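You operate a simulated robot arm through the tools that you are given. There is no shell and no other tool. Be economical: measure what you need, move in short steps, check, and stop when the job is done.

You run a simulated robot arm. Do the job below in one go: nothing can be reset, and whatever is moved stays where it is left.

TASK
Wipe up the crumbs, fold the red napkin and stand the salt on it.
Fine: crumbs in the white outline; the yellow pad wipes and goes back where it lay; the other napkin stays.

Only the result counts: the job must be done as asked and must still hold three seconds after the hand-in. Knocking over, shifting, dropping, spilling or breaking anything else fails it. Flat cloth is picked up by pressing the open fingertips on it (5 to 10 N) and closing them slowly along it; thin cloth reads only 2 to 8 mm in the jaws.

THE ROBOT
A 7-joint arm with a two-finger parallel gripper, fixed in place. Base frame: the origin is at the foot of the arm, x ahead of it, y to its left, z up; the work surface is at about z = 0.76. Lengths are in m, angles in rad, forces in N, time in s.
With the tool pointing down near the work surface it reaches from about 0.2 to 0.74 m from the base axis. Its first joint turns from -2.897 to 2.897 rad. Payload 1.57 kg.
The tool frame sits at the grasp point between the pads (the TCP): z along the fingers, y along the line on which they close. The tips reach 0.03 m beyond it. Largest opening 0.11 m; finger width 0.024, thickness 0.012; the body of the gripper, 0.048 by 0.112 m, starts 0.078 m behind the TCP.
Orientation is told as [roll, pitch, yaw] about the base's x, y, z axes, in that order, counted from this pose: with the fingers straight down and closing along the base's y, the tool's x points along the base's -x, its y along +y and its z along -z.

THE INTERFACE
- The arm moves only by the tool servo_tool. Its argument "rows" is a list of rows, each a list of 2 entries, a list of its own where there are three numbers: the shift along the base's x, y, z in m, then the turn, a rotation vector about the base's x, y, z in rad. In form: [[[dx, dy, dz], [rx, ry, rz]], ...]. A call has 1 to 20 rows; each row is the pose to reach, as a shift and turn from the pose commanded when the call began. "claw" is the closure, from 0 (fully open) to 1 (shut), set as the call begins (left out, the last holds). Rows are played at 5 a second. More than 0.05 m and 0.15 rad between two rows, or a gripper value outside its range, and nothing of the call is played. Where a pose cannot be reached the arm comes as near as it can. A force on the tool above 90 N (or 10 N above the force at the start of the call, whichever is more), or a blocked arm, ends the call early, and 0.2 s more pass. The fingers move at their own pace (about 0.045 m/s each) and stop on an object; they squeeze with about 42 N. The grip force told is the motor's: it shows also when the fingers shut on nothing. Time passes only in rows, and 0.2 s behind the last, so rows that repeat a pose let the fingers close. It gives the time, the measured TCP pose, the force on the tool (base axes), the opening and the grip force at its end, in the units of the frame above (readings bear some noise), and new pictures: "show" is both (left out), scene, wrist or none.
- Cameras (640 x 400 px; columns grow to the right, rows downward): "scene" is fixed at [0.0488, 0.6496, 1.349]; the picture's right is [-0.49, -0.87, 0.00], its down [-0.58, 0.33, -0.75] and it looks along [0.65, -0.37, -0.66] (base axes); focal length 246 px, centre (320, 200). "wrist" rides on the gripper at [0.07, 0.016, -0.141] in the tool frame; the picture's right is [-0.23, 0.97, 0.00], its down [-0.86, -0.20, -0.48] and it looks along [-0.47, -0.11, 0.88] (tool axes); focal length 222 px, centre (320, 200). There is no depth. A picture from a camera that has moved, and an enlarged one, comes with that camera's place and axes in the base frame and with its lens.
- lift_body(by): slides the trunk up (or, below 0, down) by that many m; the arm rides with it, the base frame stays. It gives what a move gives, with no picture.
- zoom(camera, box): a new picture of the part [left, top, right, bottom] of that camera's present view, enlarged. The clock stands still meanwhile.
- finish_job(): hands the job in; it is judged then, once.

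Work in short steps. Places have to be worked out from the pictures, the camera data and where the tool is seen: move nearer, look again, correct. Check each grasp and each placing, and mend what went wrong. You have 120 turns and 170 pictures in all, those below and enlarged ones among them. Open the gripper and draw the arm clear of the work before you hand the job in, unless the task says otherwise; then end with one line.

The tools are called after "Request:" by a JSON object that holds its "method" and its "body". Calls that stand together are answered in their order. servo_tool: Moves the arm, as the interface text tells. Its arguments: {"type":"object","properties":{"rows":{"type":"array"},"claw":{"type":"number"},"show":{"type":"string","enum":["both","scene","wrist","none"]}},"required":["rows"]} The other tools are called the same way: lift_body (by) slides the trunk up or down; zoom (camera, box) takes an enlarged picture of a part of a camera's view; finish_job () hands the job in.

At the start:

```text
t: 0.0
ee_pos: [0.456, 0.1547, 1.1211]
tool_rot: [0.0, 0.001, -0.001]
wrist_force: [-0.5, 0.5, 0.1]
grip_width: 0.11
gripper_force: 0.1
trunk travel left (down, up): [-0.525, 0.065]
```

scene: 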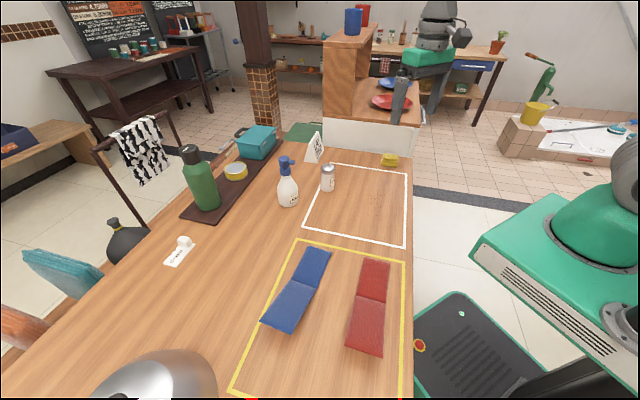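
wrist: 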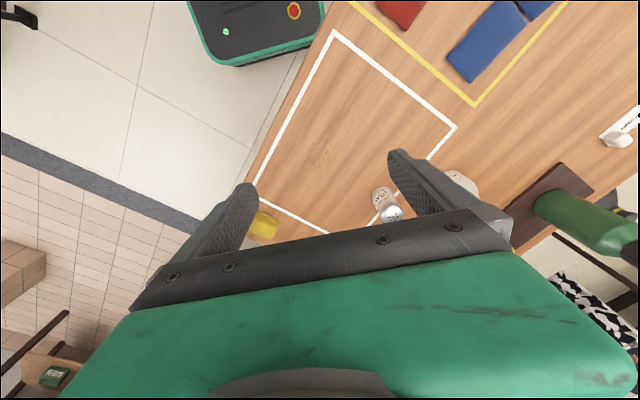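

I'll look closer at the crumbs, pad and salt, and at the napkins, before moving.

Request:
{"method": "zoom", "body": {"camera": "scene", "box": [270, 140, 430, 240]}}

Request:
{"method": "zoom", "body": {"camera": "scene", "box": [230, 235, 430, 360]}}

Request:
{"method": "zoom", "body": {"camera": "wrist", "box": [230, 20, 470, 250]}}

```text
4.00 times, centred on (350, 190) of scene
camera zoom: at [0.0488, 0.6496, 1.349], right [-0.49, -0.87, 0.0], down [-0.58, 0.33, -0.75], along [0.65, -0.37, -0.66], focal length 985 px, centre (200, 240)
```

zoom: 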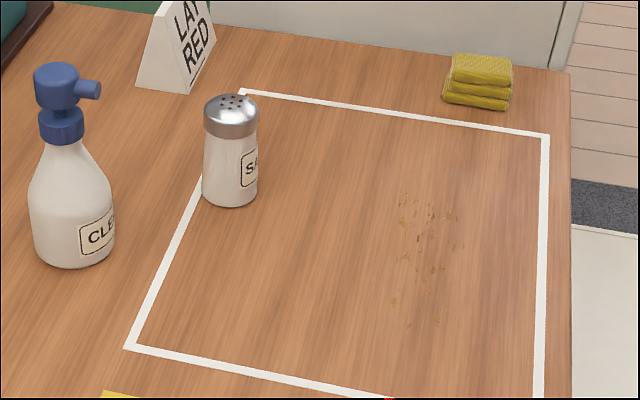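

```text
3.20 times, centred on (330, 298) of scene
camera zoom: at [0.0488, 0.6496, 1.349], right [-0.49, -0.87, 0.0], down [-0.58, 0.33, -0.75], along [0.65, -0.37, -0.66], focal length 788 px, centre (288, -112)
```

zoom: 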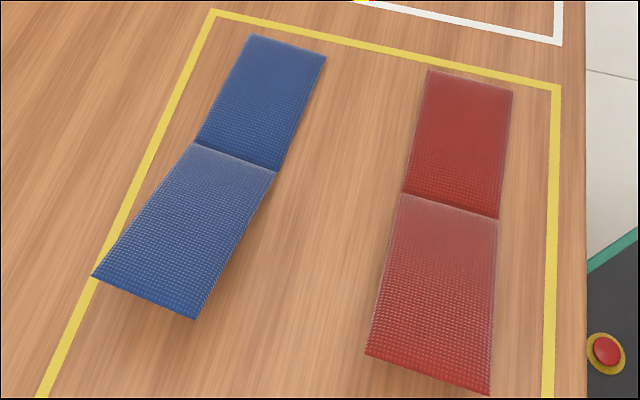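

```text
1.74 times, centred on (350, 135) of wrist
camera zoom: at [0.3865, 0.1706, 1.2623], right [0.23, 0.97, 0.0], down [0.86, -0.2, 0.48], along [0.47, -0.11, -0.88], focal length 386 px, centre (268, 313)
```

zoom: 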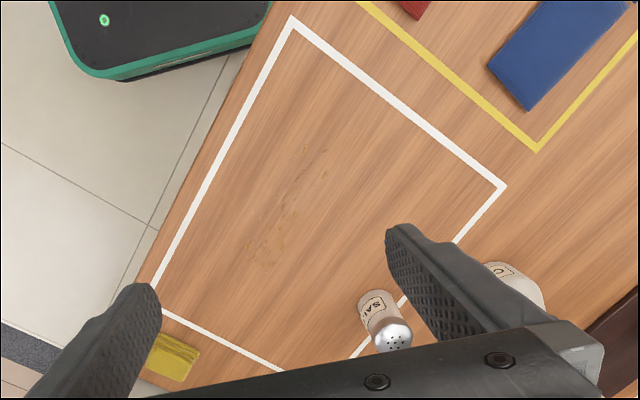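

The pad is a folded yellow stack near (0.71,-0.09), the salt near (0.67,0.27), and the crumbs near (0.55,0.05). The red napkin's near half seems to be tilted up. I'll go above and short of the pad for a closer look.

Request:
{"method": "servo_tool", "body": {"rows": [[[0.02, -0.025, -0.015], [0, 0, 0]], [[0.045, -0.05, -0.03], [0, 0, 0]], [[0.07, -0.075, -0.045], [0, 0, 0]], [[0.095, -0.1, -0.06], [0, 0, 0]], [[0.12, -0.125, -0.075], [0, 0, 0]], [[0.14, -0.15, -0.09], [0, 0, 0]], [[0.16, -0.175, -0.11], [0, 0, 0]], [[0.18, -0.2, -0.13], [0, 0, 0]], [[0.18, -0.2, -0.13], [0, 0, 0]]]}}

Request:
{"method": "zoom", "body": {"camera": "scene", "box": [295, 125, 335, 170]}}

```text
t: 2.0
ee_pos: [0.6373, -0.0467, 0.9905]
tool_rot: [0.0, 0.002, 0.001]
wrist_force: [0.5, -0.2, -0.6]
grip_width: 0.1101
gripper_force: 0.0
trunk travel left (down, up): [-0.525, 0.065]
camera wrist: at [0.5674, -0.0293, 1.1317], right [0.23, 0.97, 0.0], down [0.86, -0.2, 0.48], along [0.47, -0.11, -0.88], focal length 222 px, centre (320, 200)
```

scene: 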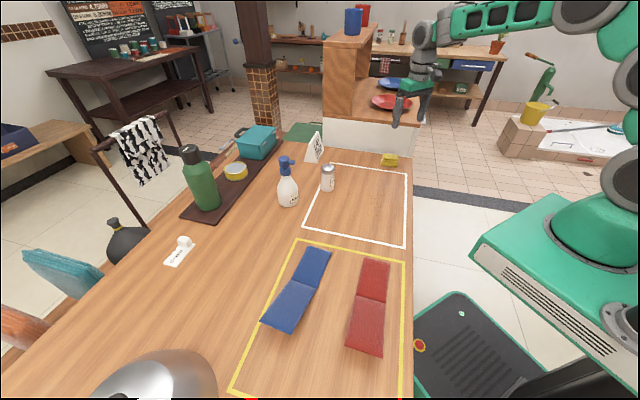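
wrist: 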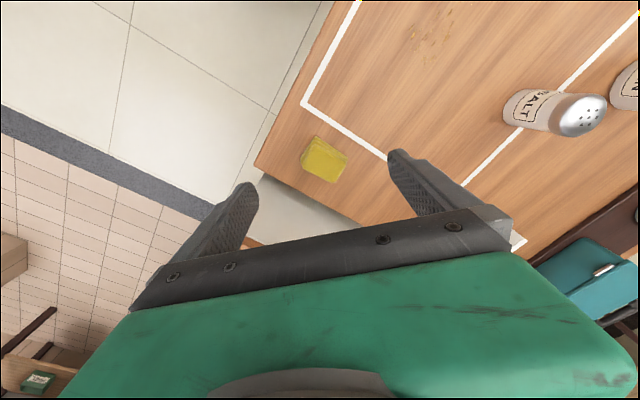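

```text
8.89 times, centred on (315, 148) of scene
camera zoom: at [0.0488, 0.6496, 1.349], right [-0.49, -0.87, 0.0], down [-0.58, 0.33, -0.75], along [0.65, -0.37, -0.66], focal length 2189 px, centre (364, 667)
```

zoom: 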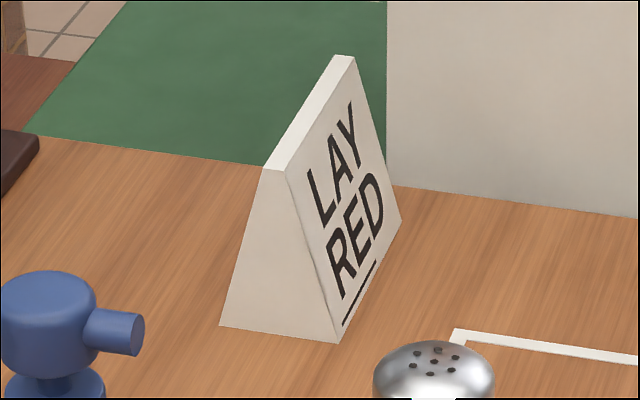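

Request:
{"method": "zoom", "body": {"camera": "wrist", "box": [260, 90, 400, 220]}}

Request:
{"method": "zoom", "body": {"camera": "wrist", "box": [320, 0, 640, 200]}}

```text
3.08 times, centred on (330, 155) of wrist
camera zoom: at [0.5674, -0.0293, 1.1317], right [0.23, 0.97, 0.0], down [0.86, -0.2, 0.48], along [0.47, -0.11, -0.88], focal length 684 px, centre (289, 338)
```

zoom: 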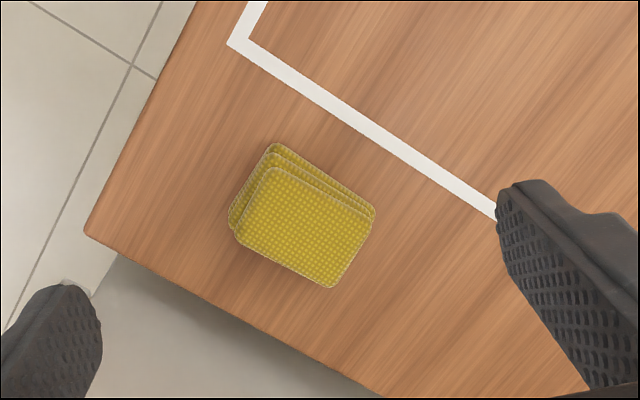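

```text
2.00 times, centred on (480, 100) of wrist
camera zoom: at [0.5674, -0.0293, 1.1317], right [0.23, 0.97, 0.0], down [0.86, -0.2, 0.48], along [0.47, -0.11, -0.88], focal length 444 px, centre (0, 400)
```

zoom: 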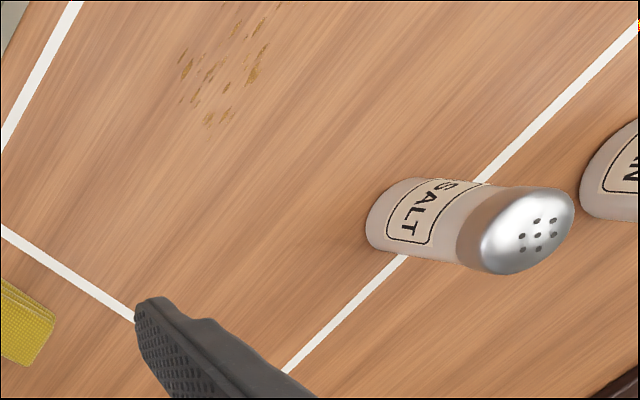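

The pad's top centre works out the same from both cameras, about (0.687,-0.051), top at z≈0.79. It measures about 0.057 x 0.042 x 0.03, with its long axis at about 52° to x. I'll turn the tool to close along that axis and hover above it.

Request:
{"method": "servo_tool", "body": {"rows": [[[0.01, -0.001, -0.015], [0, 0, -0.11]], [[0.02, -0.002, -0.03], [0, 0, -0.22]], [[0.03, -0.003, -0.045], [0, 0, -0.33]], [[0.04, -0.004, -0.06], [0, 0, -0.44]], [[0.05, -0.005, -0.075], [0, 0, -0.55]], [[0.05, -0.005, -0.09], [0, 0, -0.66]], [[0.05, -0.005, -0.11], [0, 0, -0.66]], [[0.05, -0.005, -0.11], [0, 0, -0.66]]]}}

```text
t: 3.8
ee_pos: [0.6868, -0.0511, 0.8803]
tool_rot: [0.001, 0.0, -0.661]
wrist_force: [-0.7, -0.5, -0.5]
grip_width: 0.1099
gripper_force: 0.1
trunk travel left (down, up): [-0.525, 0.065]
camera wrist: at [0.6416, 0.0052, 1.0219], right [0.78, 0.63, 0.0], down [0.55, -0.68, 0.48], along [0.3, -0.37, -0.88], focal length 222 px, centre (320, 200)
```

scene: 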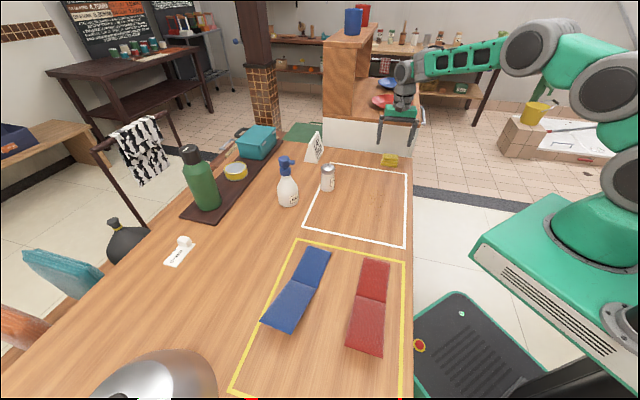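
wrist: 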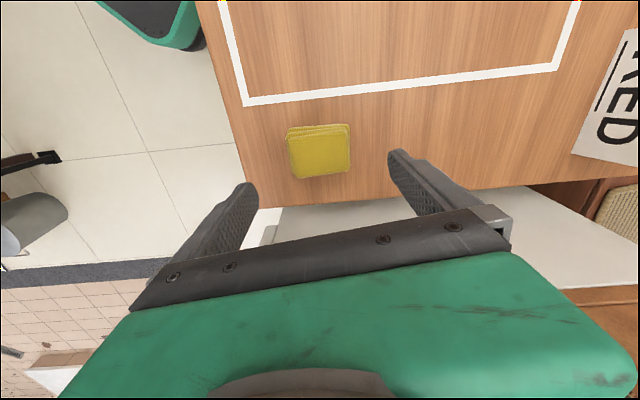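

The pad lies at about 46°, so I'll trim the yaw by -0.1 and descend around it, tips about 5 mm above the table.

Request:
{"method": "servo_tool", "body": {"rows": [[[-0.002, 0.002, -0.02], [0, 0, -0.05]], [[-0.002, 0.002, -0.04], [0, 0, -0.1]], [[-0.002, 0.002, -0.06], [0, 0, -0.1]], [[-0.002, 0.002, -0.075], [0, 0, -0.1]], [[-0.002, 0.002, -0.084], [0, 0, -0.1]], [[-0.002, 0.002, -0.084], [0, 0, -0.1]]]}}

Request:
{"method": "zoom", "body": {"camera": "scene", "box": [340, 110, 440, 180]}}

```text
t: 5.2
ee_pos: [0.6842, -0.0475, 0.7965]
tool_rot: [-0.001, -0.001, -0.759]
wrist_force: [-0.6, -0.1, 0.4]
grip_width: 0.11
gripper_force: 0.1
trunk travel left (down, up): [-0.525, 0.065]
camera wrist: at [0.6447, 0.0118, 0.9383], right [0.84, 0.55, 0.0], down [0.48, -0.73, 0.48], along [0.26, -0.4, -0.88], focal length 222 px, centre (320, 200)
```

scene: 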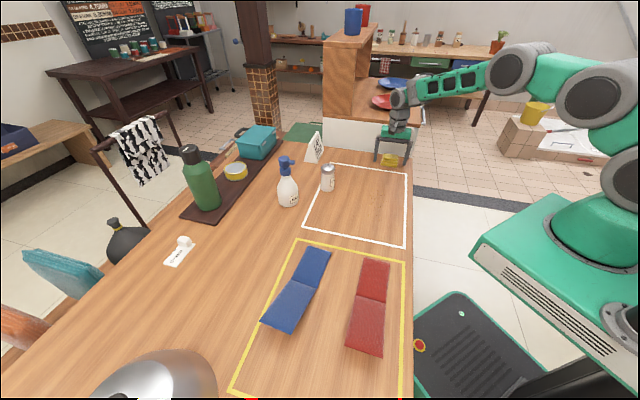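
wrist: 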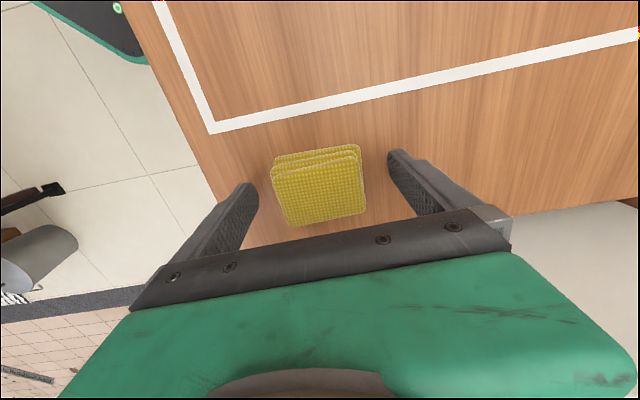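

```text
5.71 times, centred on (390, 145) of scene
camera zoom: at [0.0488, 0.6496, 1.349], right [-0.49, -0.87, 0.0], down [-0.58, 0.33, -0.75], along [0.65, -0.37, -0.66], focal length 1407 px, centre (-80, 514)
```

zoom: 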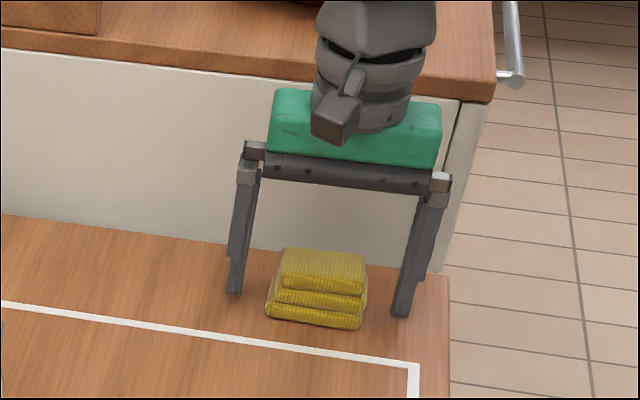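

The pad is centred between the fingers, so I'll close on it.

Request:
{"method": "servo_tool", "body": {"rows": [[[0, 0, 0], [0, 0, 0]], [[0, 0, 0], [0, 0, 0]], [[0, 0, 0], [0, 0, 0]], [[0, 0, 0], [0, 0, 0]], [[0, 0, 0], [0, 0, 0]]], "claw": 1, "show": "wrist"}}

```text
t: 6.4
ee_pos: [0.6852, -0.0484, 0.7975]
tool_rot: [-0.001, 0.0, -0.76]
wrist_force: [-0.4, 0.5, 0.5]
grip_width: 0.069
gripper_force: 37.6
trunk travel left (down, up): [-0.525, 0.065]
camera wrist: at [0.6447, 0.0118, 0.9386], right [0.84, 0.55, 0.0], down [0.48, -0.73, 0.48], along [0.26, -0.4, -0.88], focal length 222 px, centre (320, 200)
```

wrist: 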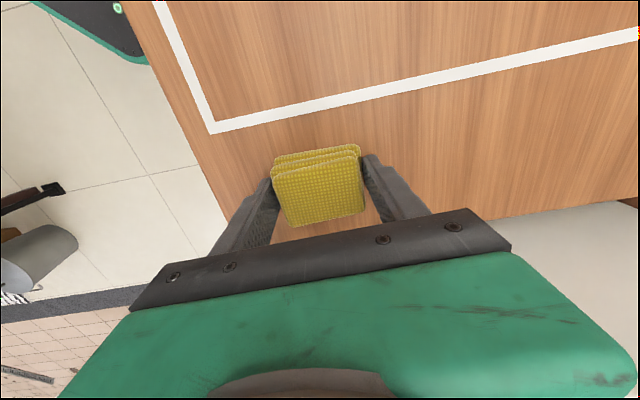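

The pad is gripped at opening 0.069. Its home is TCP (0.685,-0.048,0.797), yaw -0.76. I'll lift it and carry it to the start of the first wiping pass.

Request:
{"method": "servo_tool", "body": {"rows": [[[0, 0, 0.02], [0, 0, 0]], [[0, 0, 0.05], [0, 0, 0]], [[-0.02, 0.02, 0.05], [0, 0, 0]], [[-0.045, 0.05, 0.05], [0, 0, 0]], [[-0.07, 0.075, 0.05], [0, 0, 0]], [[-0.095, 0.101, 0.05], [0, 0, 0]], [[-0.095, 0.101, 0.05], [0, 0, 0]]]}}

Request:
{"method": "zoom", "body": {"camera": "scene", "box": [300, 110, 430, 250]}}

```text
t: 8.0
ee_pos: [0.5891, 0.0514, 0.848]
tool_rot: [0.0, 0.0, -0.76]
wrist_force: [0.0, -0.2, -0.6]
grip_width: 0.069
gripper_force: 41.8
trunk travel left (down, up): [-0.525, 0.065]
camera wrist: at [0.5495, 0.1126, 0.9889], right [0.84, 0.55, 0.0], down [0.48, -0.73, 0.48], along [0.26, -0.4, -0.88], focal length 222 px, centre (320, 200)
```

scene: 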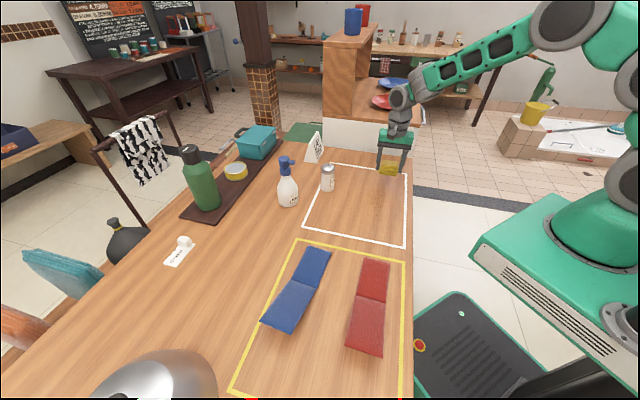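
wrist: 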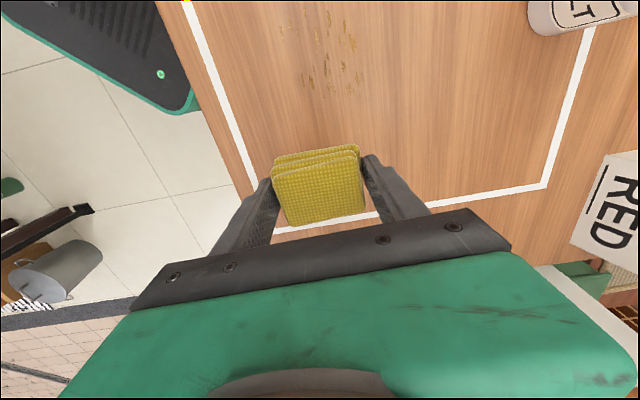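

```text
2.86 times, centred on (365, 180) of scene
camera zoom: at [0.0488, 0.6496, 1.349], right [-0.49, -0.87, 0.0], down [-0.58, 0.33, -0.75], along [0.65, -0.37, -0.66], focal length 704 px, centre (191, 257)
```

zoom: 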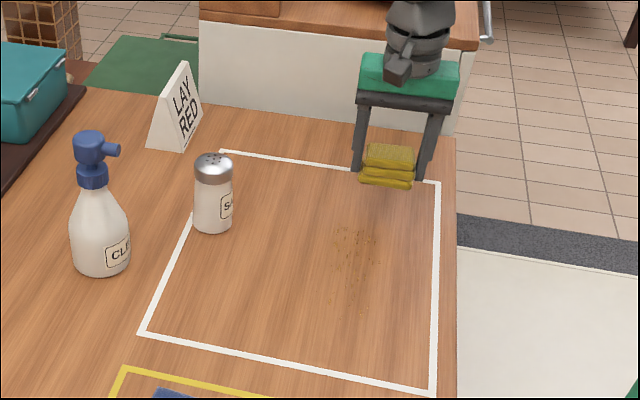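

The crumbs span n≈0.44–0.51 (along the 45° direction) and about 0.17 m along the grain. I'll lower the pad ahead of them and check the pressing force.

Request:
{"method": "servo_tool", "body": {"rows": [[[0, 0, -0.025], [0, 0, 0]], [[0, 0, -0.045], [0, 0, 0]], [[0, 0, -0.052], [0, 0, 0]], [[0, 0, -0.054], [0, 0, 0]]], "show": "none"}}

```text
t: 9.0
ee_pos: [0.5907, 0.0525, 0.7966]
tool_rot: [0.004, -0.004, -0.762]
wrist_force: [-7.3, -0.1, 27.9]
grip_width: 0.0687
gripper_force: 42.0
trunk travel left (down, up): [-0.525, 0.065]
```

It presses with 28 N, a bit much. I'll ease up 2.5 mm and make the first pass.

Request:
{"method": "servo_tool", "body": {"rows": [[[0, 0, 0.0025], [0, 0, 0]], [[-0.014, 0.014, 0.0025], [0, 0, 0]], [[-0.03, 0.03, 0.0025], [0, 0, 0]], [[-0.046, 0.046, 0.0025], [0, 0, 0]], [[-0.062, 0.062, 0.0025], [0, 0, 0]], [[-0.078, 0.078, 0.0025], [0, 0, 0]], [[-0.094, 0.094, 0.0025], [0, 0, 0]], [[-0.11, 0.11, 0.0025], [0, 0, 0]], [[-0.126, 0.126, 0.0025], [0, 0, 0]], [[-0.142, 0.142, 0.0025], [0, 0, 0]], [[-0.158, 0.158, 0.0025], [0, 0, 0]], [[-0.17, 0.17, 0.0025], [0, 0, 0]], [[-0.17, 0.17, 0.0025], [0, 0, 0]]], "show": "scene"}}

Request:
{"method": "zoom", "body": {"camera": "scene", "box": [300, 130, 430, 260]}}

```text
t: 11.8
ee_pos: [0.42, 0.2213, 0.7975]
tool_rot: [0.003, 0.001, -0.761]
wrist_force: [12.5, -11.3, 41.1]
grip_width: 0.0689
gripper_force: 42.0
trunk travel left (down, up): [-0.525, 0.065]
```

scene: 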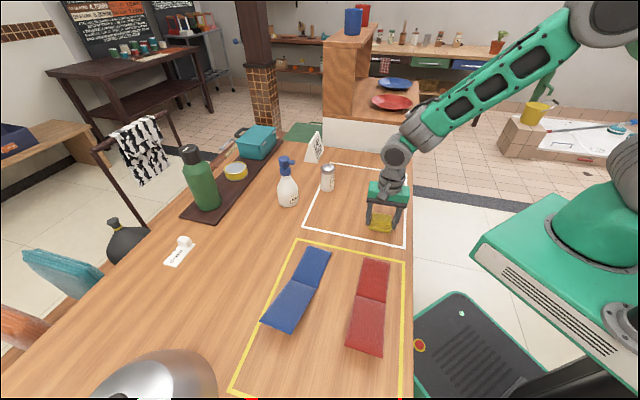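

```text
3.08 times, centred on (365, 195) of scene
camera zoom: at [0.0488, 0.6496, 1.349], right [-0.49, -0.87, 0.0], down [-0.58, 0.33, -0.75], along [0.65, -0.37, -0.66], focal length 758 px, centre (182, 215)
```

zoom: 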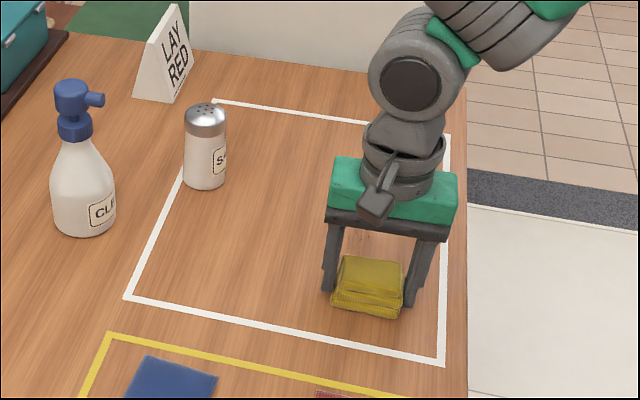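

The crumbs seem to be gone along the strip, though the force crept up to 41 N. I'll ease up another 2 mm, step sideways 0.042 and wipe back.

Request:
{"method": "servo_tool", "body": {"rows": [[[0.0, 0.0, 0.003], [0, 0, 0]], [[0.015, 0.015, 0.003], [0, 0, 0]], [[0.03, 0.03, 0.003], [0, 0, 0]], [[0.046, 0.014, 0.003], [0, 0, 0]], [[0.062, -0.002, 0.003], [0, 0, 0]], [[0.078, -0.018, 0.003], [0, 0, 0]], [[0.094, -0.034, 0.003], [0, 0, 0]], [[0.11, -0.05, 0.003], [0, 0, 0]], [[0.126, -0.066, 0.003], [0, 0, 0]], [[0.142, -0.082, 0.003], [0, 0, 0]], [[0.158, -0.098, 0.003], [0, 0, 0]], [[0.174, -0.114, 0.003], [0, 0, 0]], [[0.19, -0.13, 0.003], [0, 0, 0]], [[0.2, -0.14, 0.003], [0, 0, 0]], [[0.2, -0.14, 0.003], [0, 0, 0]]], "show": "both"}}

Request:
{"method": "zoom", "body": {"camera": "scene", "box": [300, 130, 430, 260]}}

```text
t: 15.0
ee_pos: [0.6194, 0.0827, 0.7968]
tool_rot: [0.0, -0.001, -0.76]
wrist_force: [-0.2, -0.5, -0.1]
grip_width: 0.0685
gripper_force: 42.5
trunk travel left (down, up): [-0.525, 0.065]
camera wrist: at [0.5797, 0.142, 0.9396], right [0.84, 0.55, 0.0], down [0.48, -0.73, 0.48], along [0.26, -0.4, -0.88], focal length 222 px, centre (320, 200)
```

scene: 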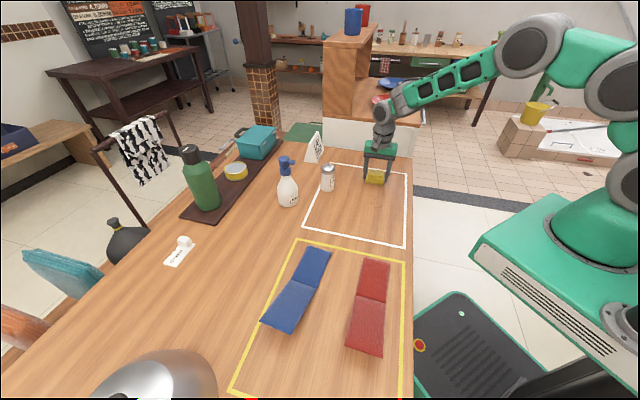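
wrist: 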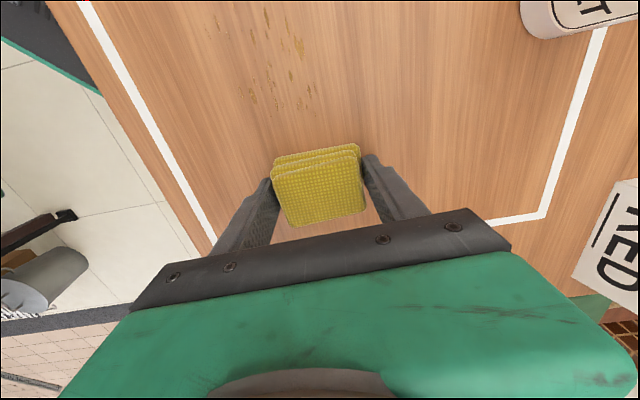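

```text
3.08 times, centred on (365, 195) of scene
camera zoom: at [0.0488, 0.6496, 1.349], right [-0.49, -0.87, 0.0], down [-0.58, 0.33, -0.75], along [0.65, -0.37, -0.66], focal length 758 px, centre (182, 215)
```

zoom: 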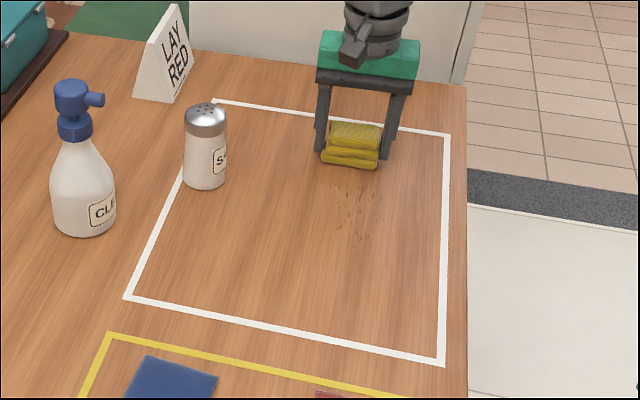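

Now there's no contact force, and a good part of the crumbs is still there. I'll look at what remains.

Request:
{"method": "zoom", "body": {"camera": "wrist", "box": [180, 0, 400, 140]}}

Request:
{"method": "zoom", "body": {"camera": "scene", "box": [350, 160, 410, 240]}}

```text
2.86 times, centred on (290, 70) of wrist
camera zoom: at [0.5797, 0.142, 0.9396], right [0.84, 0.55, 0.0], down [0.48, -0.73, 0.48], along [0.26, -0.4, -0.88], focal length 635 px, centre (406, 571)
```

zoom: 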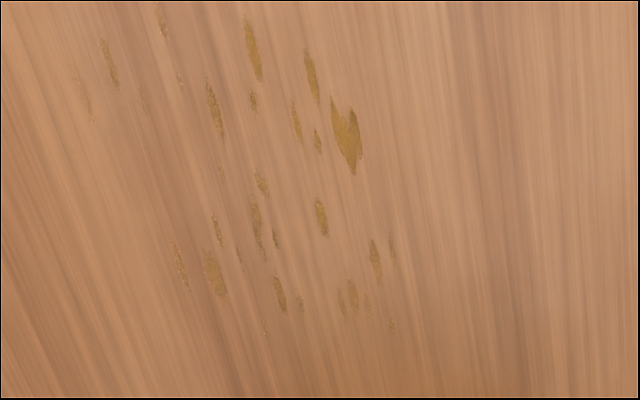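

```text
5.00 times, centred on (380, 200) of scene
camera zoom: at [0.0488, 0.6496, 1.349], right [-0.49, -0.87, 0.0], down [-0.58, 0.33, -0.75], along [0.65, -0.37, -0.66], focal length 1232 px, centre (20, 200)
```

zoom: 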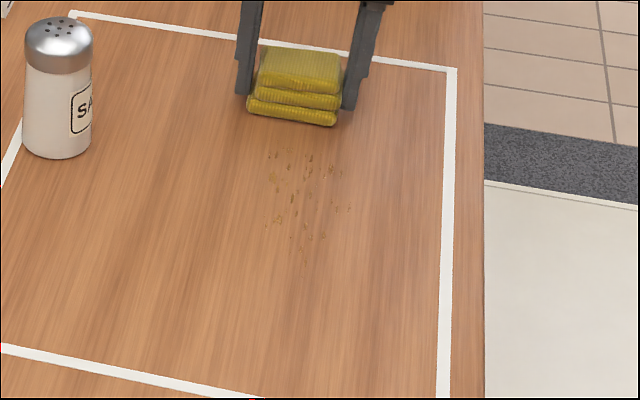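

Crumbs wiped with pressure went away and the lower ones are gone; the others were barely pressed. I'll redo this strip with about 20 N and watch the force midway.

Request:
{"method": "servo_tool", "body": {"rows": [[[0, 0, -0.003], [0, 0, 0]], [[0, 0, -0.005], [0, 0, 0]], [[-0.012, 0.012, -0.005], [0, 0, 0]], [[-0.025, 0.025, -0.005], [0, 0, 0]], [[-0.037, 0.037, -0.005], [0, 0, 0]], [[-0.05, 0.05, -0.005], [0, 0, 0]], [[-0.062, 0.062, -0.005], [0, 0, 0]], [[-0.075, 0.075, -0.005], [0, 0, 0]], [[-0.087, 0.087, -0.005], [0, 0, 0]]], "show": "wrist"}}

```text
t: 17.0
ee_pos: [0.5347, 0.1691, 0.7947]
tool_rot: [0.007, -0.005, -0.764]
wrist_force: [13.4, -10.6, 42.3]
grip_width: 0.0686
gripper_force: 41.9
trunk travel left (down, up): [-0.525, 0.065]
camera wrist: at [0.4934, 0.228, 0.9382], right [0.84, 0.55, 0.01], down [0.48, -0.74, 0.48], along [0.27, -0.4, -0.88], focal length 222 px, centre (320, 200)
```

wrist: 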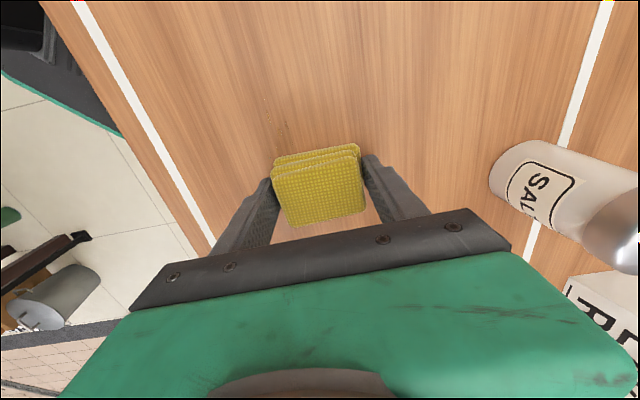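

42 N here, so I'll ease 1.5 mm and finish this strip, then step 0.045 toward the table edge and come back over the first strip.

Request:
{"method": "servo_tool", "body": {"rows": [[[-0.012, 0.012, 0.001], [0, 0, 0]], [[-0.025, 0.025, 0.0015], [0, 0, 0]], [[-0.037, 0.037, 0.0015], [0, 0, 0]], [[-0.05, 0.05, 0.0015], [0, 0, 0]], [[-0.062, 0.062, 0.0015], [0, 0, 0]], [[-0.075, 0.075, 0.002], [0, 0, 0]], [[-0.082, 0.082, 0.002], [0, 0, 0]], [[-0.1, 0.064, 0.002], [0, 0, 0]], [[-0.114, 0.05, 0.002], [0, 0, 0]], [[-0.102, 0.038, 0.002], [0, 0, 0]], [[-0.09, 0.026, 0.002], [0, 0, 0]], [[-0.078, 0.014, 0.001], [0, 0, 0]]], "show": "scene"}}

```text
t: 19.6
ee_pos: [0.4525, 0.183, 0.7967]
tool_rot: [0.002, 0.001, -0.76]
wrist_force: [-16.6, 13.5, 49.3]
grip_width: 0.0688
gripper_force: 42.1
trunk travel left (down, up): [-0.525, 0.065]
```

scene: 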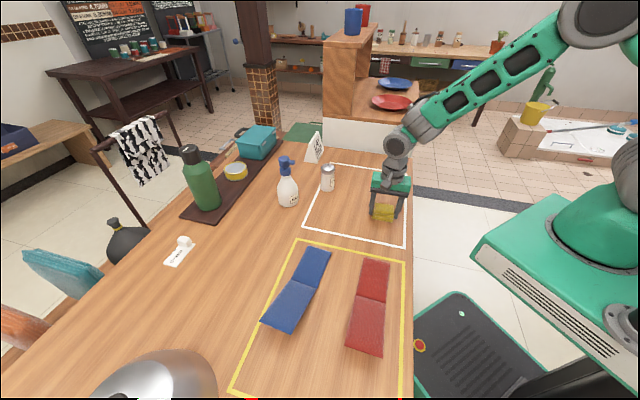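

Force rises nearer the base, so I'll ease 1.5 mm, sweep back up this strip and lower progressively as the arm extends.

Request:
{"method": "servo_tool", "body": {"rows": [[[0.012, -0.012, 0.0015], [0, 0, 0]], [[0.025, -0.025, 0.0015], [0, 0, 0]], [[0.037, -0.037, 0.001], [0, 0, 0]], [[0.05, -0.05, 0.001], [0, 0, 0]], [[0.062, -0.062, 0.0005], [0, 0, 0]], [[0.075, -0.075, 0.0], [0, 0, 0]], [[0.087, -0.087, -0.0005], [0, 0, 0]], [[0.1, -0.1, -0.001], [0, 0, 0]], [[0.112, -0.112, -0.0015], [0, 0, 0]], [[0.125, -0.125, -0.0015], [0, 0, 0]], [[0.137, -0.137, -0.0015], [0, 0, 0]]], "show": "both"}}

Request:
{"method": "zoom", "body": {"camera": "scene", "box": [350, 160, 410, 240]}}

Request:
{"method": "zoom", "body": {"camera": "wrist", "box": [150, 0, 470, 160]}}

```text
t: 22.0
ee_pos: [0.5905, 0.0471, 0.7972]
tool_rot: [0.004, -0.006, -0.76]
wrist_force: [-12.8, 13.4, 46.5]
grip_width: 0.0689
gripper_force: 41.4
trunk travel left (down, up): [-0.525, 0.065]
camera wrist: at [0.5496, 0.1061, 0.9378], right [0.84, 0.55, 0.01], down [0.48, -0.73, 0.48], along [0.27, -0.4, -0.88], focal length 222 px, centre (320, 200)
```

scene: 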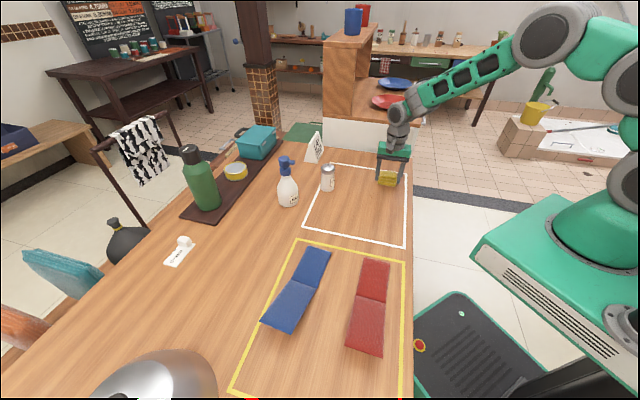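
wrist: 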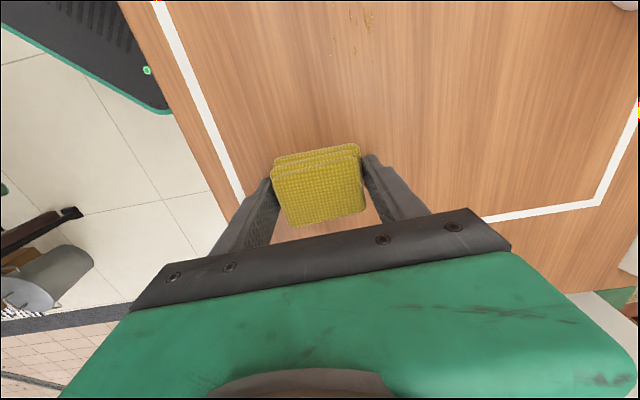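

```text
5.00 times, centred on (380, 200) of scene
camera zoom: at [0.0488, 0.6496, 1.349], right [-0.49, -0.87, 0.0], down [-0.58, 0.33, -0.75], along [0.65, -0.37, -0.66], focal length 1232 px, centre (20, 200)
```

zoom: 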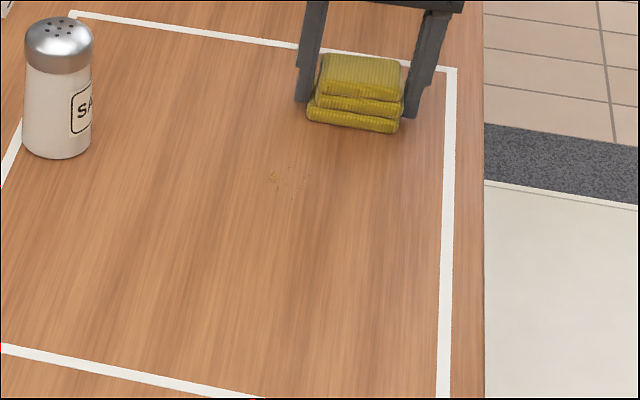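

```text
2.00 times, centred on (310, 80) of wrist
camera zoom: at [0.5496, 0.1061, 0.9378], right [0.84, 0.55, 0.01], down [0.48, -0.73, 0.48], along [0.27, -0.4, -0.88], focal length 444 px, centre (340, 440)
```

zoom: 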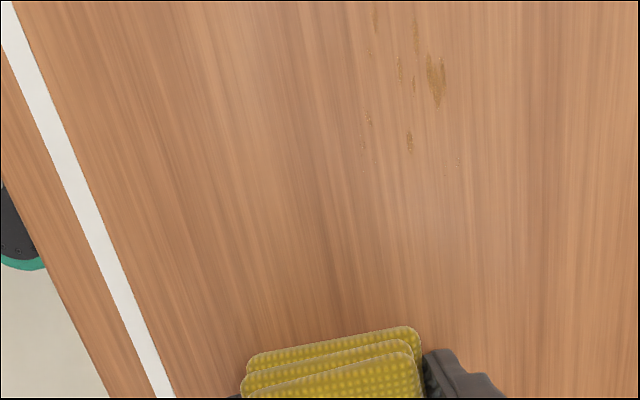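

Almost clean. A faint patch remains around (0.55,0.138), between the strips. I'll shift 0.036 sideways and go over it both ways.

Request:
{"method": "servo_tool", "body": {"rows": [[[0.012, 0.012, 0.001], [0, 0, 0]], [[0.025, 0.025, 0.0005], [0, 0, 0]], [[0.013, 0.037, 0.0005], [0, 0, 0]], [[0.001, 0.049, 0.0005], [0, 0, 0]], [[-0.011, 0.061, 0.0005], [0, 0, 0]], [[-0.023, 0.073, 0.001], [0, 0, 0]], [[-0.035, 0.085, 0.001], [0, 0, 0]], [[-0.047, 0.097, 0.0015], [0, 0, 0]], [[-0.06, 0.11, 0.0015], [0, 0, 0]], [[-0.07, 0.12, 0.002], [0, 0, 0]], [[-0.06, 0.11, 0.0015], [0, 0, 0]], [[-0.047, 0.097, 0.0015], [0, 0, 0]], [[-0.035, 0.085, 0.001], [0, 0, 0]], [[-0.023, 0.073, 0.001], [0, 0, 0]], [[-0.011, 0.061, 0.0005], [0, 0, 0]], [[0.001, 0.049, 0.0005], [0, 0, 0]], [[0.013, 0.037, 0.0005], [0, 0, 0]], [[0.025, 0.025, 0.0005], [0, 0, 0]]], "show": "wrist"}}

Request:
{"method": "zoom", "body": {"camera": "scene", "box": [350, 160, 410, 240]}}

Request:
{"method": "zoom", "body": {"camera": "wrist", "box": [150, 0, 470, 160]}}

```text
t: 25.8
ee_pos: [0.6151, 0.0722, 0.7959]
tool_rot: [0.003, -0.006, -0.759]
wrist_force: [-12.1, 13.1, 47.1]
grip_width: 0.0687
gripper_force: 42.0
trunk travel left (down, up): [-0.525, 0.065]
camera wrist: at [0.5744, 0.1313, 0.9378], right [0.84, 0.55, 0.0], down [0.48, -0.73, 0.48], along [0.27, -0.4, -0.88], focal length 222 px, centre (320, 200)
```

wrist: 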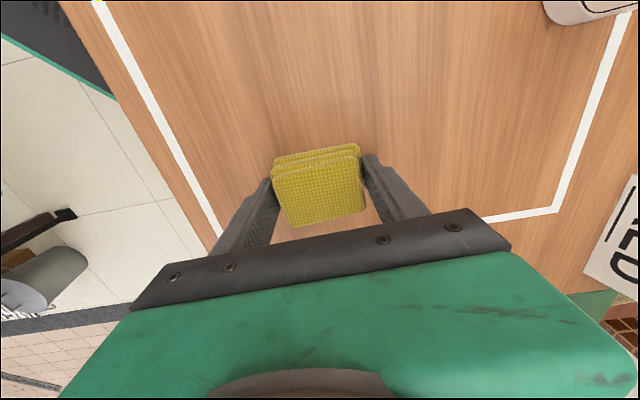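

```text
5.00 times, centred on (380, 200) of scene
camera zoom: at [0.0488, 0.6496, 1.349], right [-0.49, -0.87, 0.0], down [-0.58, 0.33, -0.75], along [0.65, -0.37, -0.66], focal length 1232 px, centre (20, 200)
```

zoom: 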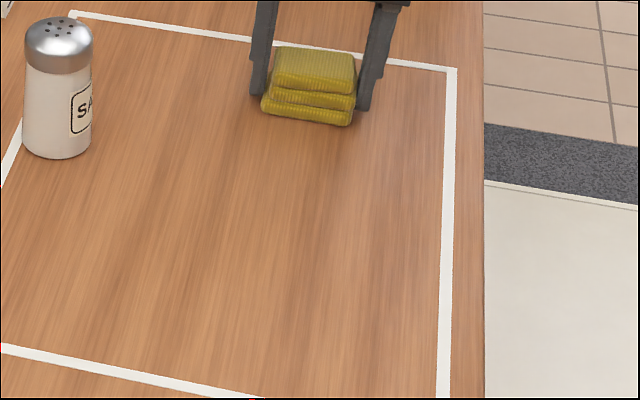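

```text
2.00 times, centred on (310, 80) of wrist
camera zoom: at [0.5744, 0.1313, 0.9378], right [0.84, 0.55, 0.0], down [0.48, -0.73, 0.48], along [0.27, -0.4, -0.88], focal length 444 px, centre (340, 440)
```

zoom: 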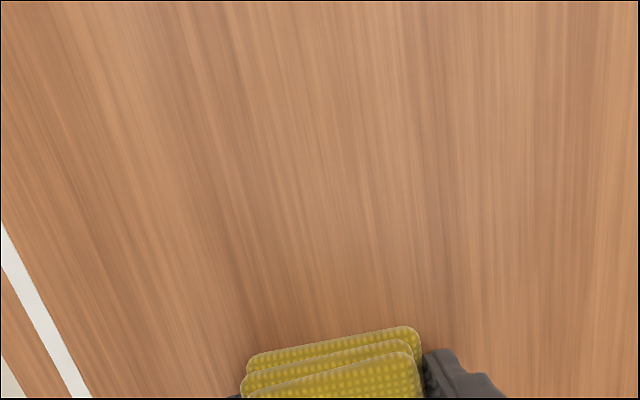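

The area is clean in both views. I'll carry the pad back to its home pose at (0.684,-0.048).

Request:
{"method": "servo_tool", "body": {"rows": [[[0, 0, 0.02], [0, 0, 0]], [[0, 0, 0.045], [0, 0, 0]], [[0.02, -0.035, 0.045], [0, 0, 0]], [[0.04, -0.07, 0.045], [0, 0, 0]], [[0.06, -0.105, 0.045], [0, 0, 0]], [[0.068, -0.12, 0.045], [0, 0, 0]], [[0.068, -0.12, 0.03], [0, 0, 0]], [[0.068, -0.12, 0.015], [0, 0, 0]], [[0.068, -0.12, 0.008], [0, 0, 0]], [[0.068, -0.12, 0.005], [0, 0, 0]], [[0.068, -0.12, 0.005], [0, 0, 0]]], "show": "wrist"}}

```text
t: 28.2
ee_pos: [0.6849, -0.0496, 0.7981]
tool_rot: [-0.001, 0.0, -0.759]
wrist_force: [0.5, 0.0, -0.7]
grip_width: 0.0684
gripper_force: 42.4
trunk travel left (down, up): [-0.525, 0.065]
camera wrist: at [0.6451, 0.0106, 0.94], right [0.84, 0.55, 0.0], down [0.48, -0.73, 0.48], along [0.26, -0.4, -0.88], focal length 222 px, centre (320, 200)
```

wrist: 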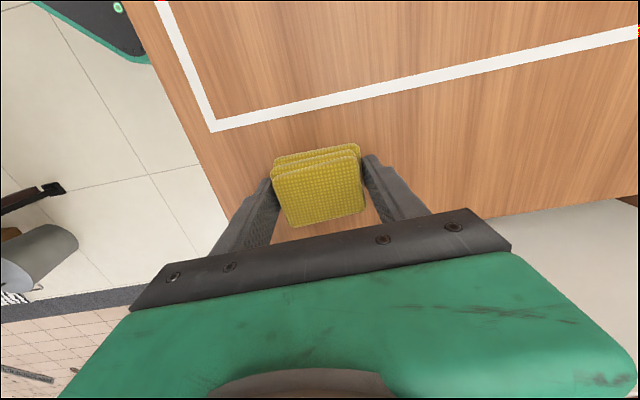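

It's in place but not quite touching. I'll lower 2 mm and feel for contact.

Request:
{"method": "servo_tool", "body": {"rows": [[[0, 0.001, -0.001], [0, 0, 0]], [[0, 0.001, -0.002], [0, 0, 0]], [[0, 0.001, -0.002], [0, 0, 0]]], "show": "none"}}

```text
t: 29.0
ee_pos: [0.685, -0.0482, 0.7965]
tool_rot: [-0.001, -0.001, -0.761]
wrist_force: [-0.9, -0.8, 3.0]
grip_width: 0.0687
gripper_force: 41.3
trunk travel left (down, up): [-0.525, 0.065]
```

Contact is made at 3 N. I'll open slowly and rise straight up.

Request:
{"method": "servo_tool", "body": {"rows": [[[0, 0, 0], [0, 0, 0]], [[0, 0, 0], [0, 0, 0]], [[0, 0, 0], [0, 0, 0]], [[0, 0, 0.02], [0, 0, 0]], [[0, 0, 0.05], [0, 0, 0]], [[0, 0, 0.085], [0, 0, 0]], [[0, 0, 0.12], [0, 0, 0]], [[0, 0, 0.12], [0, 0, 0]]], "claw": 0}}

Request:
{"method": "zoom", "body": {"camera": "scene", "box": [340, 130, 420, 210]}}

```text
t: 30.8
ee_pos: [0.6836, -0.0468, 0.9155]
tool_rot: [-0.001, 0.0, -0.76]
wrist_force: [0.3, -0.4, 0.2]
grip_width: 0.1101
gripper_force: 0.1
trunk travel left (down, up): [-0.525, 0.065]
camera wrist: at [0.6453, 0.0121, 1.0584], right [0.84, 0.55, 0.0], down [0.48, -0.73, 0.48], along [0.26, -0.4, -0.88], focal length 222 px, centre (320, 200)
```

scene: 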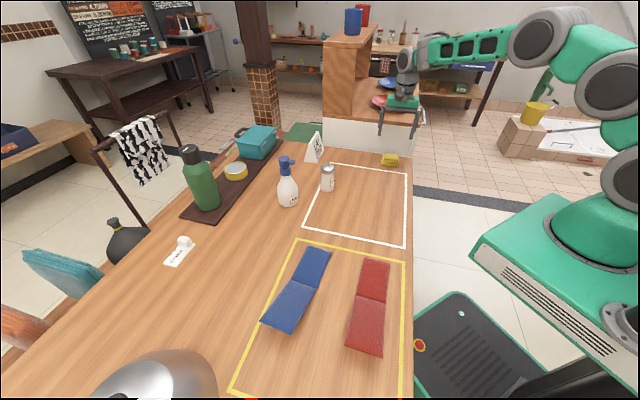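
wrist: 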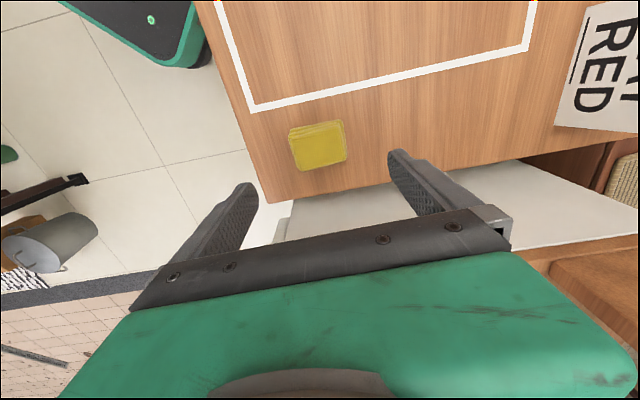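

```text
5.00 times, centred on (380, 170) of scene
camera zoom: at [0.0488, 0.6496, 1.349], right [-0.49, -0.87, 0.0], down [-0.58, 0.33, -0.75], along [0.65, -0.37, -0.66], focal length 1232 px, centre (20, 350)
```

zoom: 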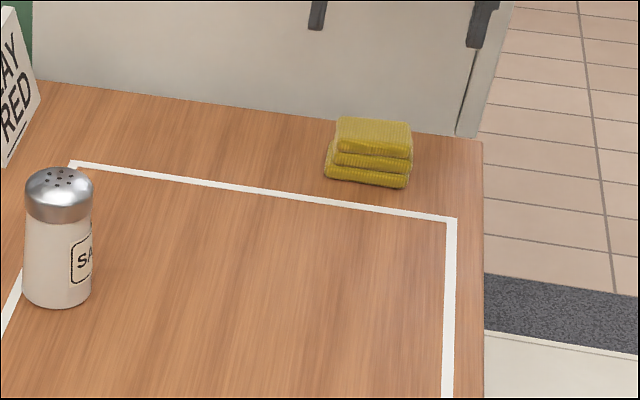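

The pad is back exactly where it lay. Next I'll rise and travel along the table edge to above the red napkin, turning so the fingers close along its length.

Request:
{"method": "servo_tool", "body": {"rows": [[[0, 0, 0.04], [0, 0, 0.1]], [[0, 0, 0.08], [0, 0, 0.2]], [[-0.034, 0.034, 0.08], [0, 0, 0.304]], [[-0.068, 0.068, 0.08], [0, 0, 0.408]], [[-0.102, 0.102, 0.08], [0, 0, 0.512]], [[-0.136, 0.136, 0.08], [0, 0, 0.616]], [[-0.17, 0.17, 0.08], [0, 0, 0.72]], [[-0.204, 0.204, 0.08], [0, 0, 0.824]], [[-0.238, 0.238, 0.08], [0, 0, 0.928]], [[-0.272, 0.272, 0.08], [0, 0, 1.032]], [[-0.306, 0.306, 0.08], [0, 0, 1.136]], [[-0.34, 0.34, 0.08], [0, 0, 1.24]], [[-0.374, 0.374, 0.08], [0, 0, 1.344]], [[-0.408, 0.408, 0.08], [0, 0, 1.448]], [[-0.441, 0.441, 0.08], [0, 0, 1.545]], [[-0.441, 0.441, 0.08], [0, 0, 1.545]]]}}

```text
t: 34.2
ee_pos: [0.2438, 0.3941, 0.9954]
tool_rot: [0.001, 0.0, 0.785]
wrist_force: [-0.5, 0.4, 0.1]
grip_width: 0.1098
gripper_force: 0.0
trunk travel left (down, up): [-0.525, 0.065]
camera wrist: at [0.1824, 0.3562, 1.1377], right [-0.53, 0.85, 0.0], down [0.75, 0.46, 0.48], along [0.41, 0.25, -0.88], focal length 222 px, centre (320, 200)
```

scene: 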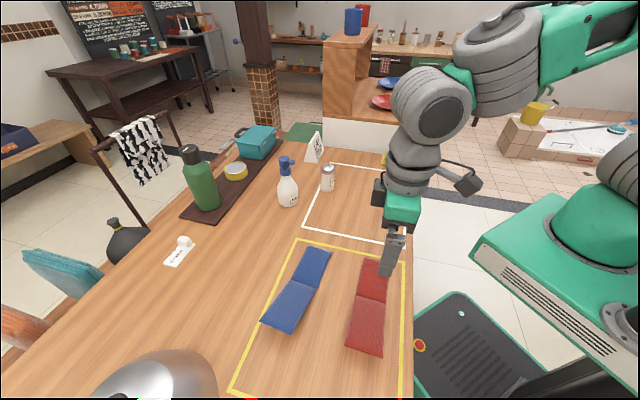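
wrist: 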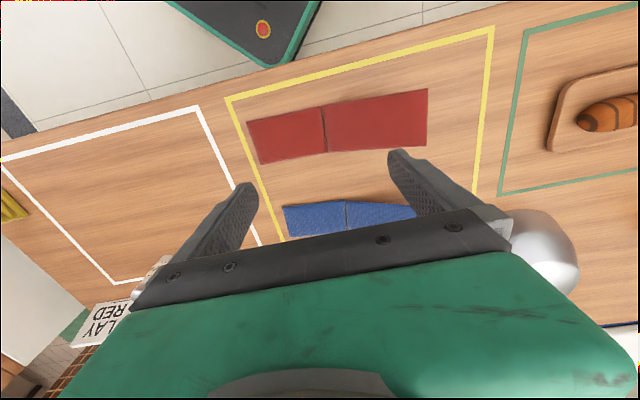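

Request:
{"method": "zoom", "body": {"camera": "wrist", "box": [215, 60, 455, 210]}}

Request:
{"method": "zoom", "body": {"camera": "scene", "box": [325, 250, 415, 370]}}

```text
2.67 times, centred on (335, 135) of wrist
camera zoom: at [0.1824, 0.3562, 1.1377], right [-0.53, 0.85, 0.0], down [0.75, 0.46, 0.48], along [0.41, 0.25, -0.88], focal length 592 px, centre (280, 373)
```

zoom: 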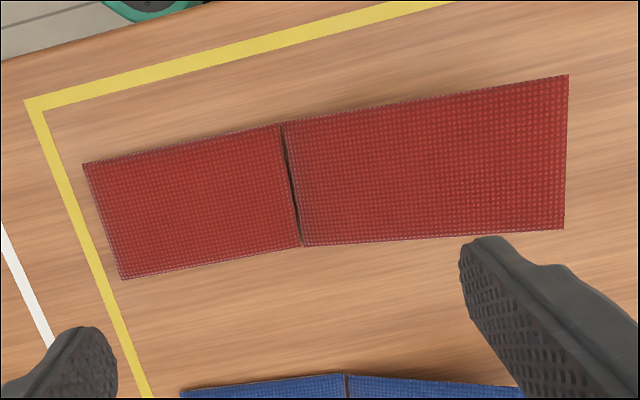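

```text
3.33 times, centred on (370, 310) of scene
camera zoom: at [0.0488, 0.6496, 1.349], right [-0.49, -0.87, 0.0], down [-0.58, 0.33, -0.75], along [0.65, -0.37, -0.66], focal length 821 px, centre (153, -167)
```

zoom: 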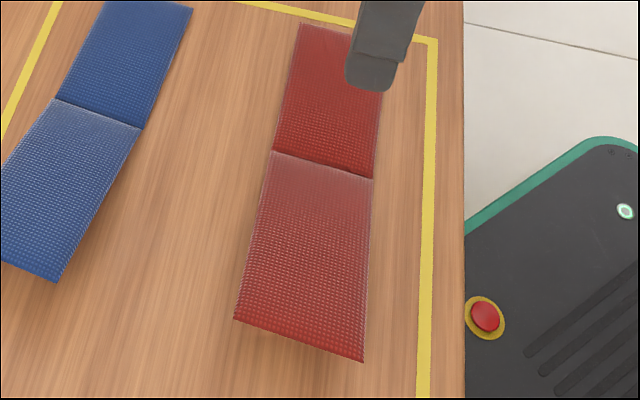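

The red napkin is two panels hinged at (0.242,0.402). One half lies flat and the other is tilted up about 25°, its free edge at about (0.147,0.503), z≈0.823. With closed fingers I'll swing that flap over from beneath. First I go past the free edge, staying high, and tilt the tool.

Request:
{"method": "servo_tool", "body": {"rows": [[[-0.022, 0.025, 0.0], [-0.073, -0.07, -0.006]], [[-0.044, 0.05, -0.0], [-0.147, -0.14, -0.012]], [[-0.066, 0.075, -0.01], [-0.22, -0.21, -0.018]], [[-0.088, 0.1, -0.03], [-0.293, -0.28, -0.025]], [[-0.11, 0.125, -0.05], [-0.367, -0.35, -0.031]], [[-0.131, 0.149, -0.07], [-0.44, -0.42, -0.0375]], [[-0.131, 0.149, -0.08], [-0.44, -0.42, -0.0375]]], "claw": 1}}

```text
t: 35.8
ee_pos: [0.1291, 0.4822, 0.908]
tool_rot: [-0.575, -0.002, 0.749]
wrist_force: [0.4, -0.9, -0.1]
grip_width: 0.0005
gripper_force: 18.1
out of reach, approached as far as the arm can: row 5, 6, 7
trunk travel left (down, up): [-0.525, 0.065]
camera wrist: at [0.0168, 0.4999, 1.0177], right [-0.39, 0.75, -0.53], down [0.56, 0.65, 0.51], along [0.73, -0.1, -0.68], focal length 222 px, centre (320, 200)
```

scene: 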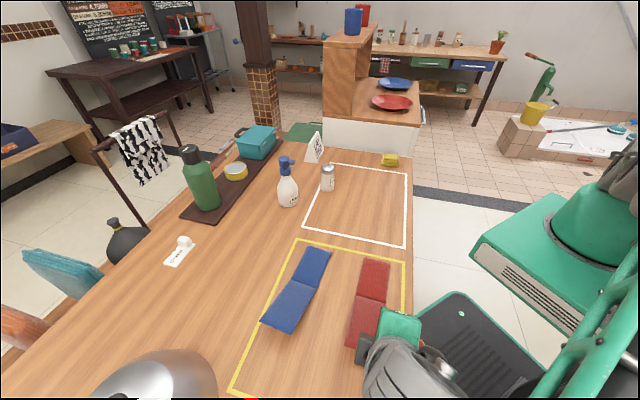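
wrist: 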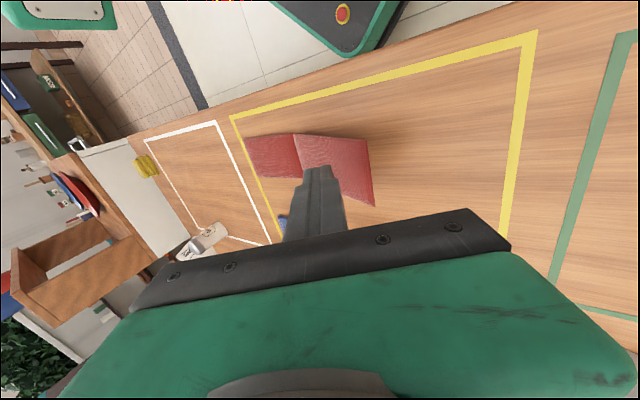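

The tilt limits reach here. I'll reduce it to about 0.3 rad, which still slides under the flap, and continue to beyond the edge.

Request:
{"method": "servo_tool", "body": {"rows": [[[0.0, 0.01, 0.0], [0.07, 0.066, 0]], [[-0.004, 0.025, 0.0], [0.14, 0.131, 0]], [[-0.008, 0.04, 0.0], [0.21, 0.197, 0]], [[-0.0126, 0.055, 0.0], [0.21, 0.197, 0]], [[-0.0126, 0.055, 0.0], [0.21, 0.197, 0]]]}}

```text
t: 37.0
ee_pos: [0.117, 0.5375, 0.9062]
tool_rot: [-0.322, 0.006, 0.748]
wrist_force: [0.5, 0.2, -0.7]
grip_width: 0.0
gripper_force: 22.1
trunk travel left (down, up): [-0.525, 0.065]
camera wrist: at [0.0253, 0.5348, 1.0351], right [-0.46, 0.83, -0.31], down [0.66, 0.55, 0.51], along [0.6, 0.04, -0.8], focal length 222 px, centre (320, 200)
```

scene: 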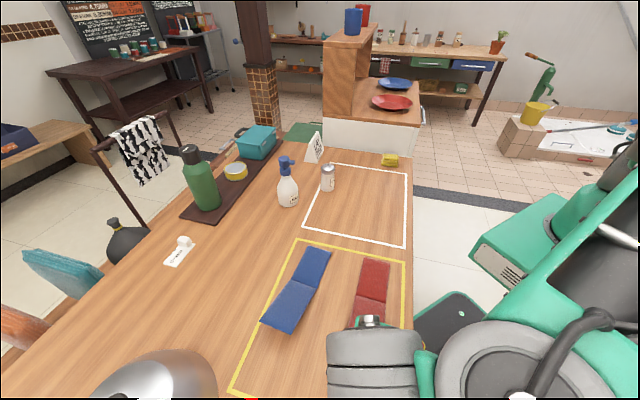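
wrist: 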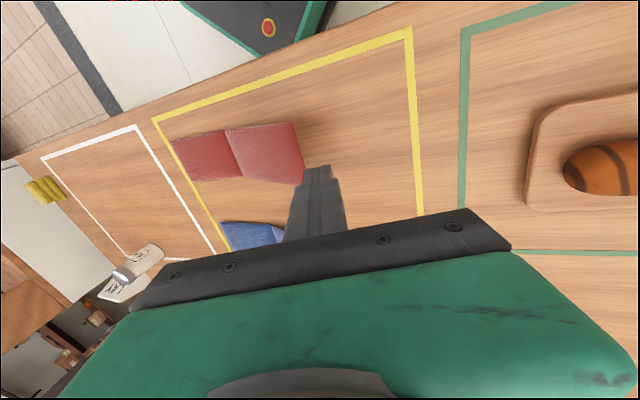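

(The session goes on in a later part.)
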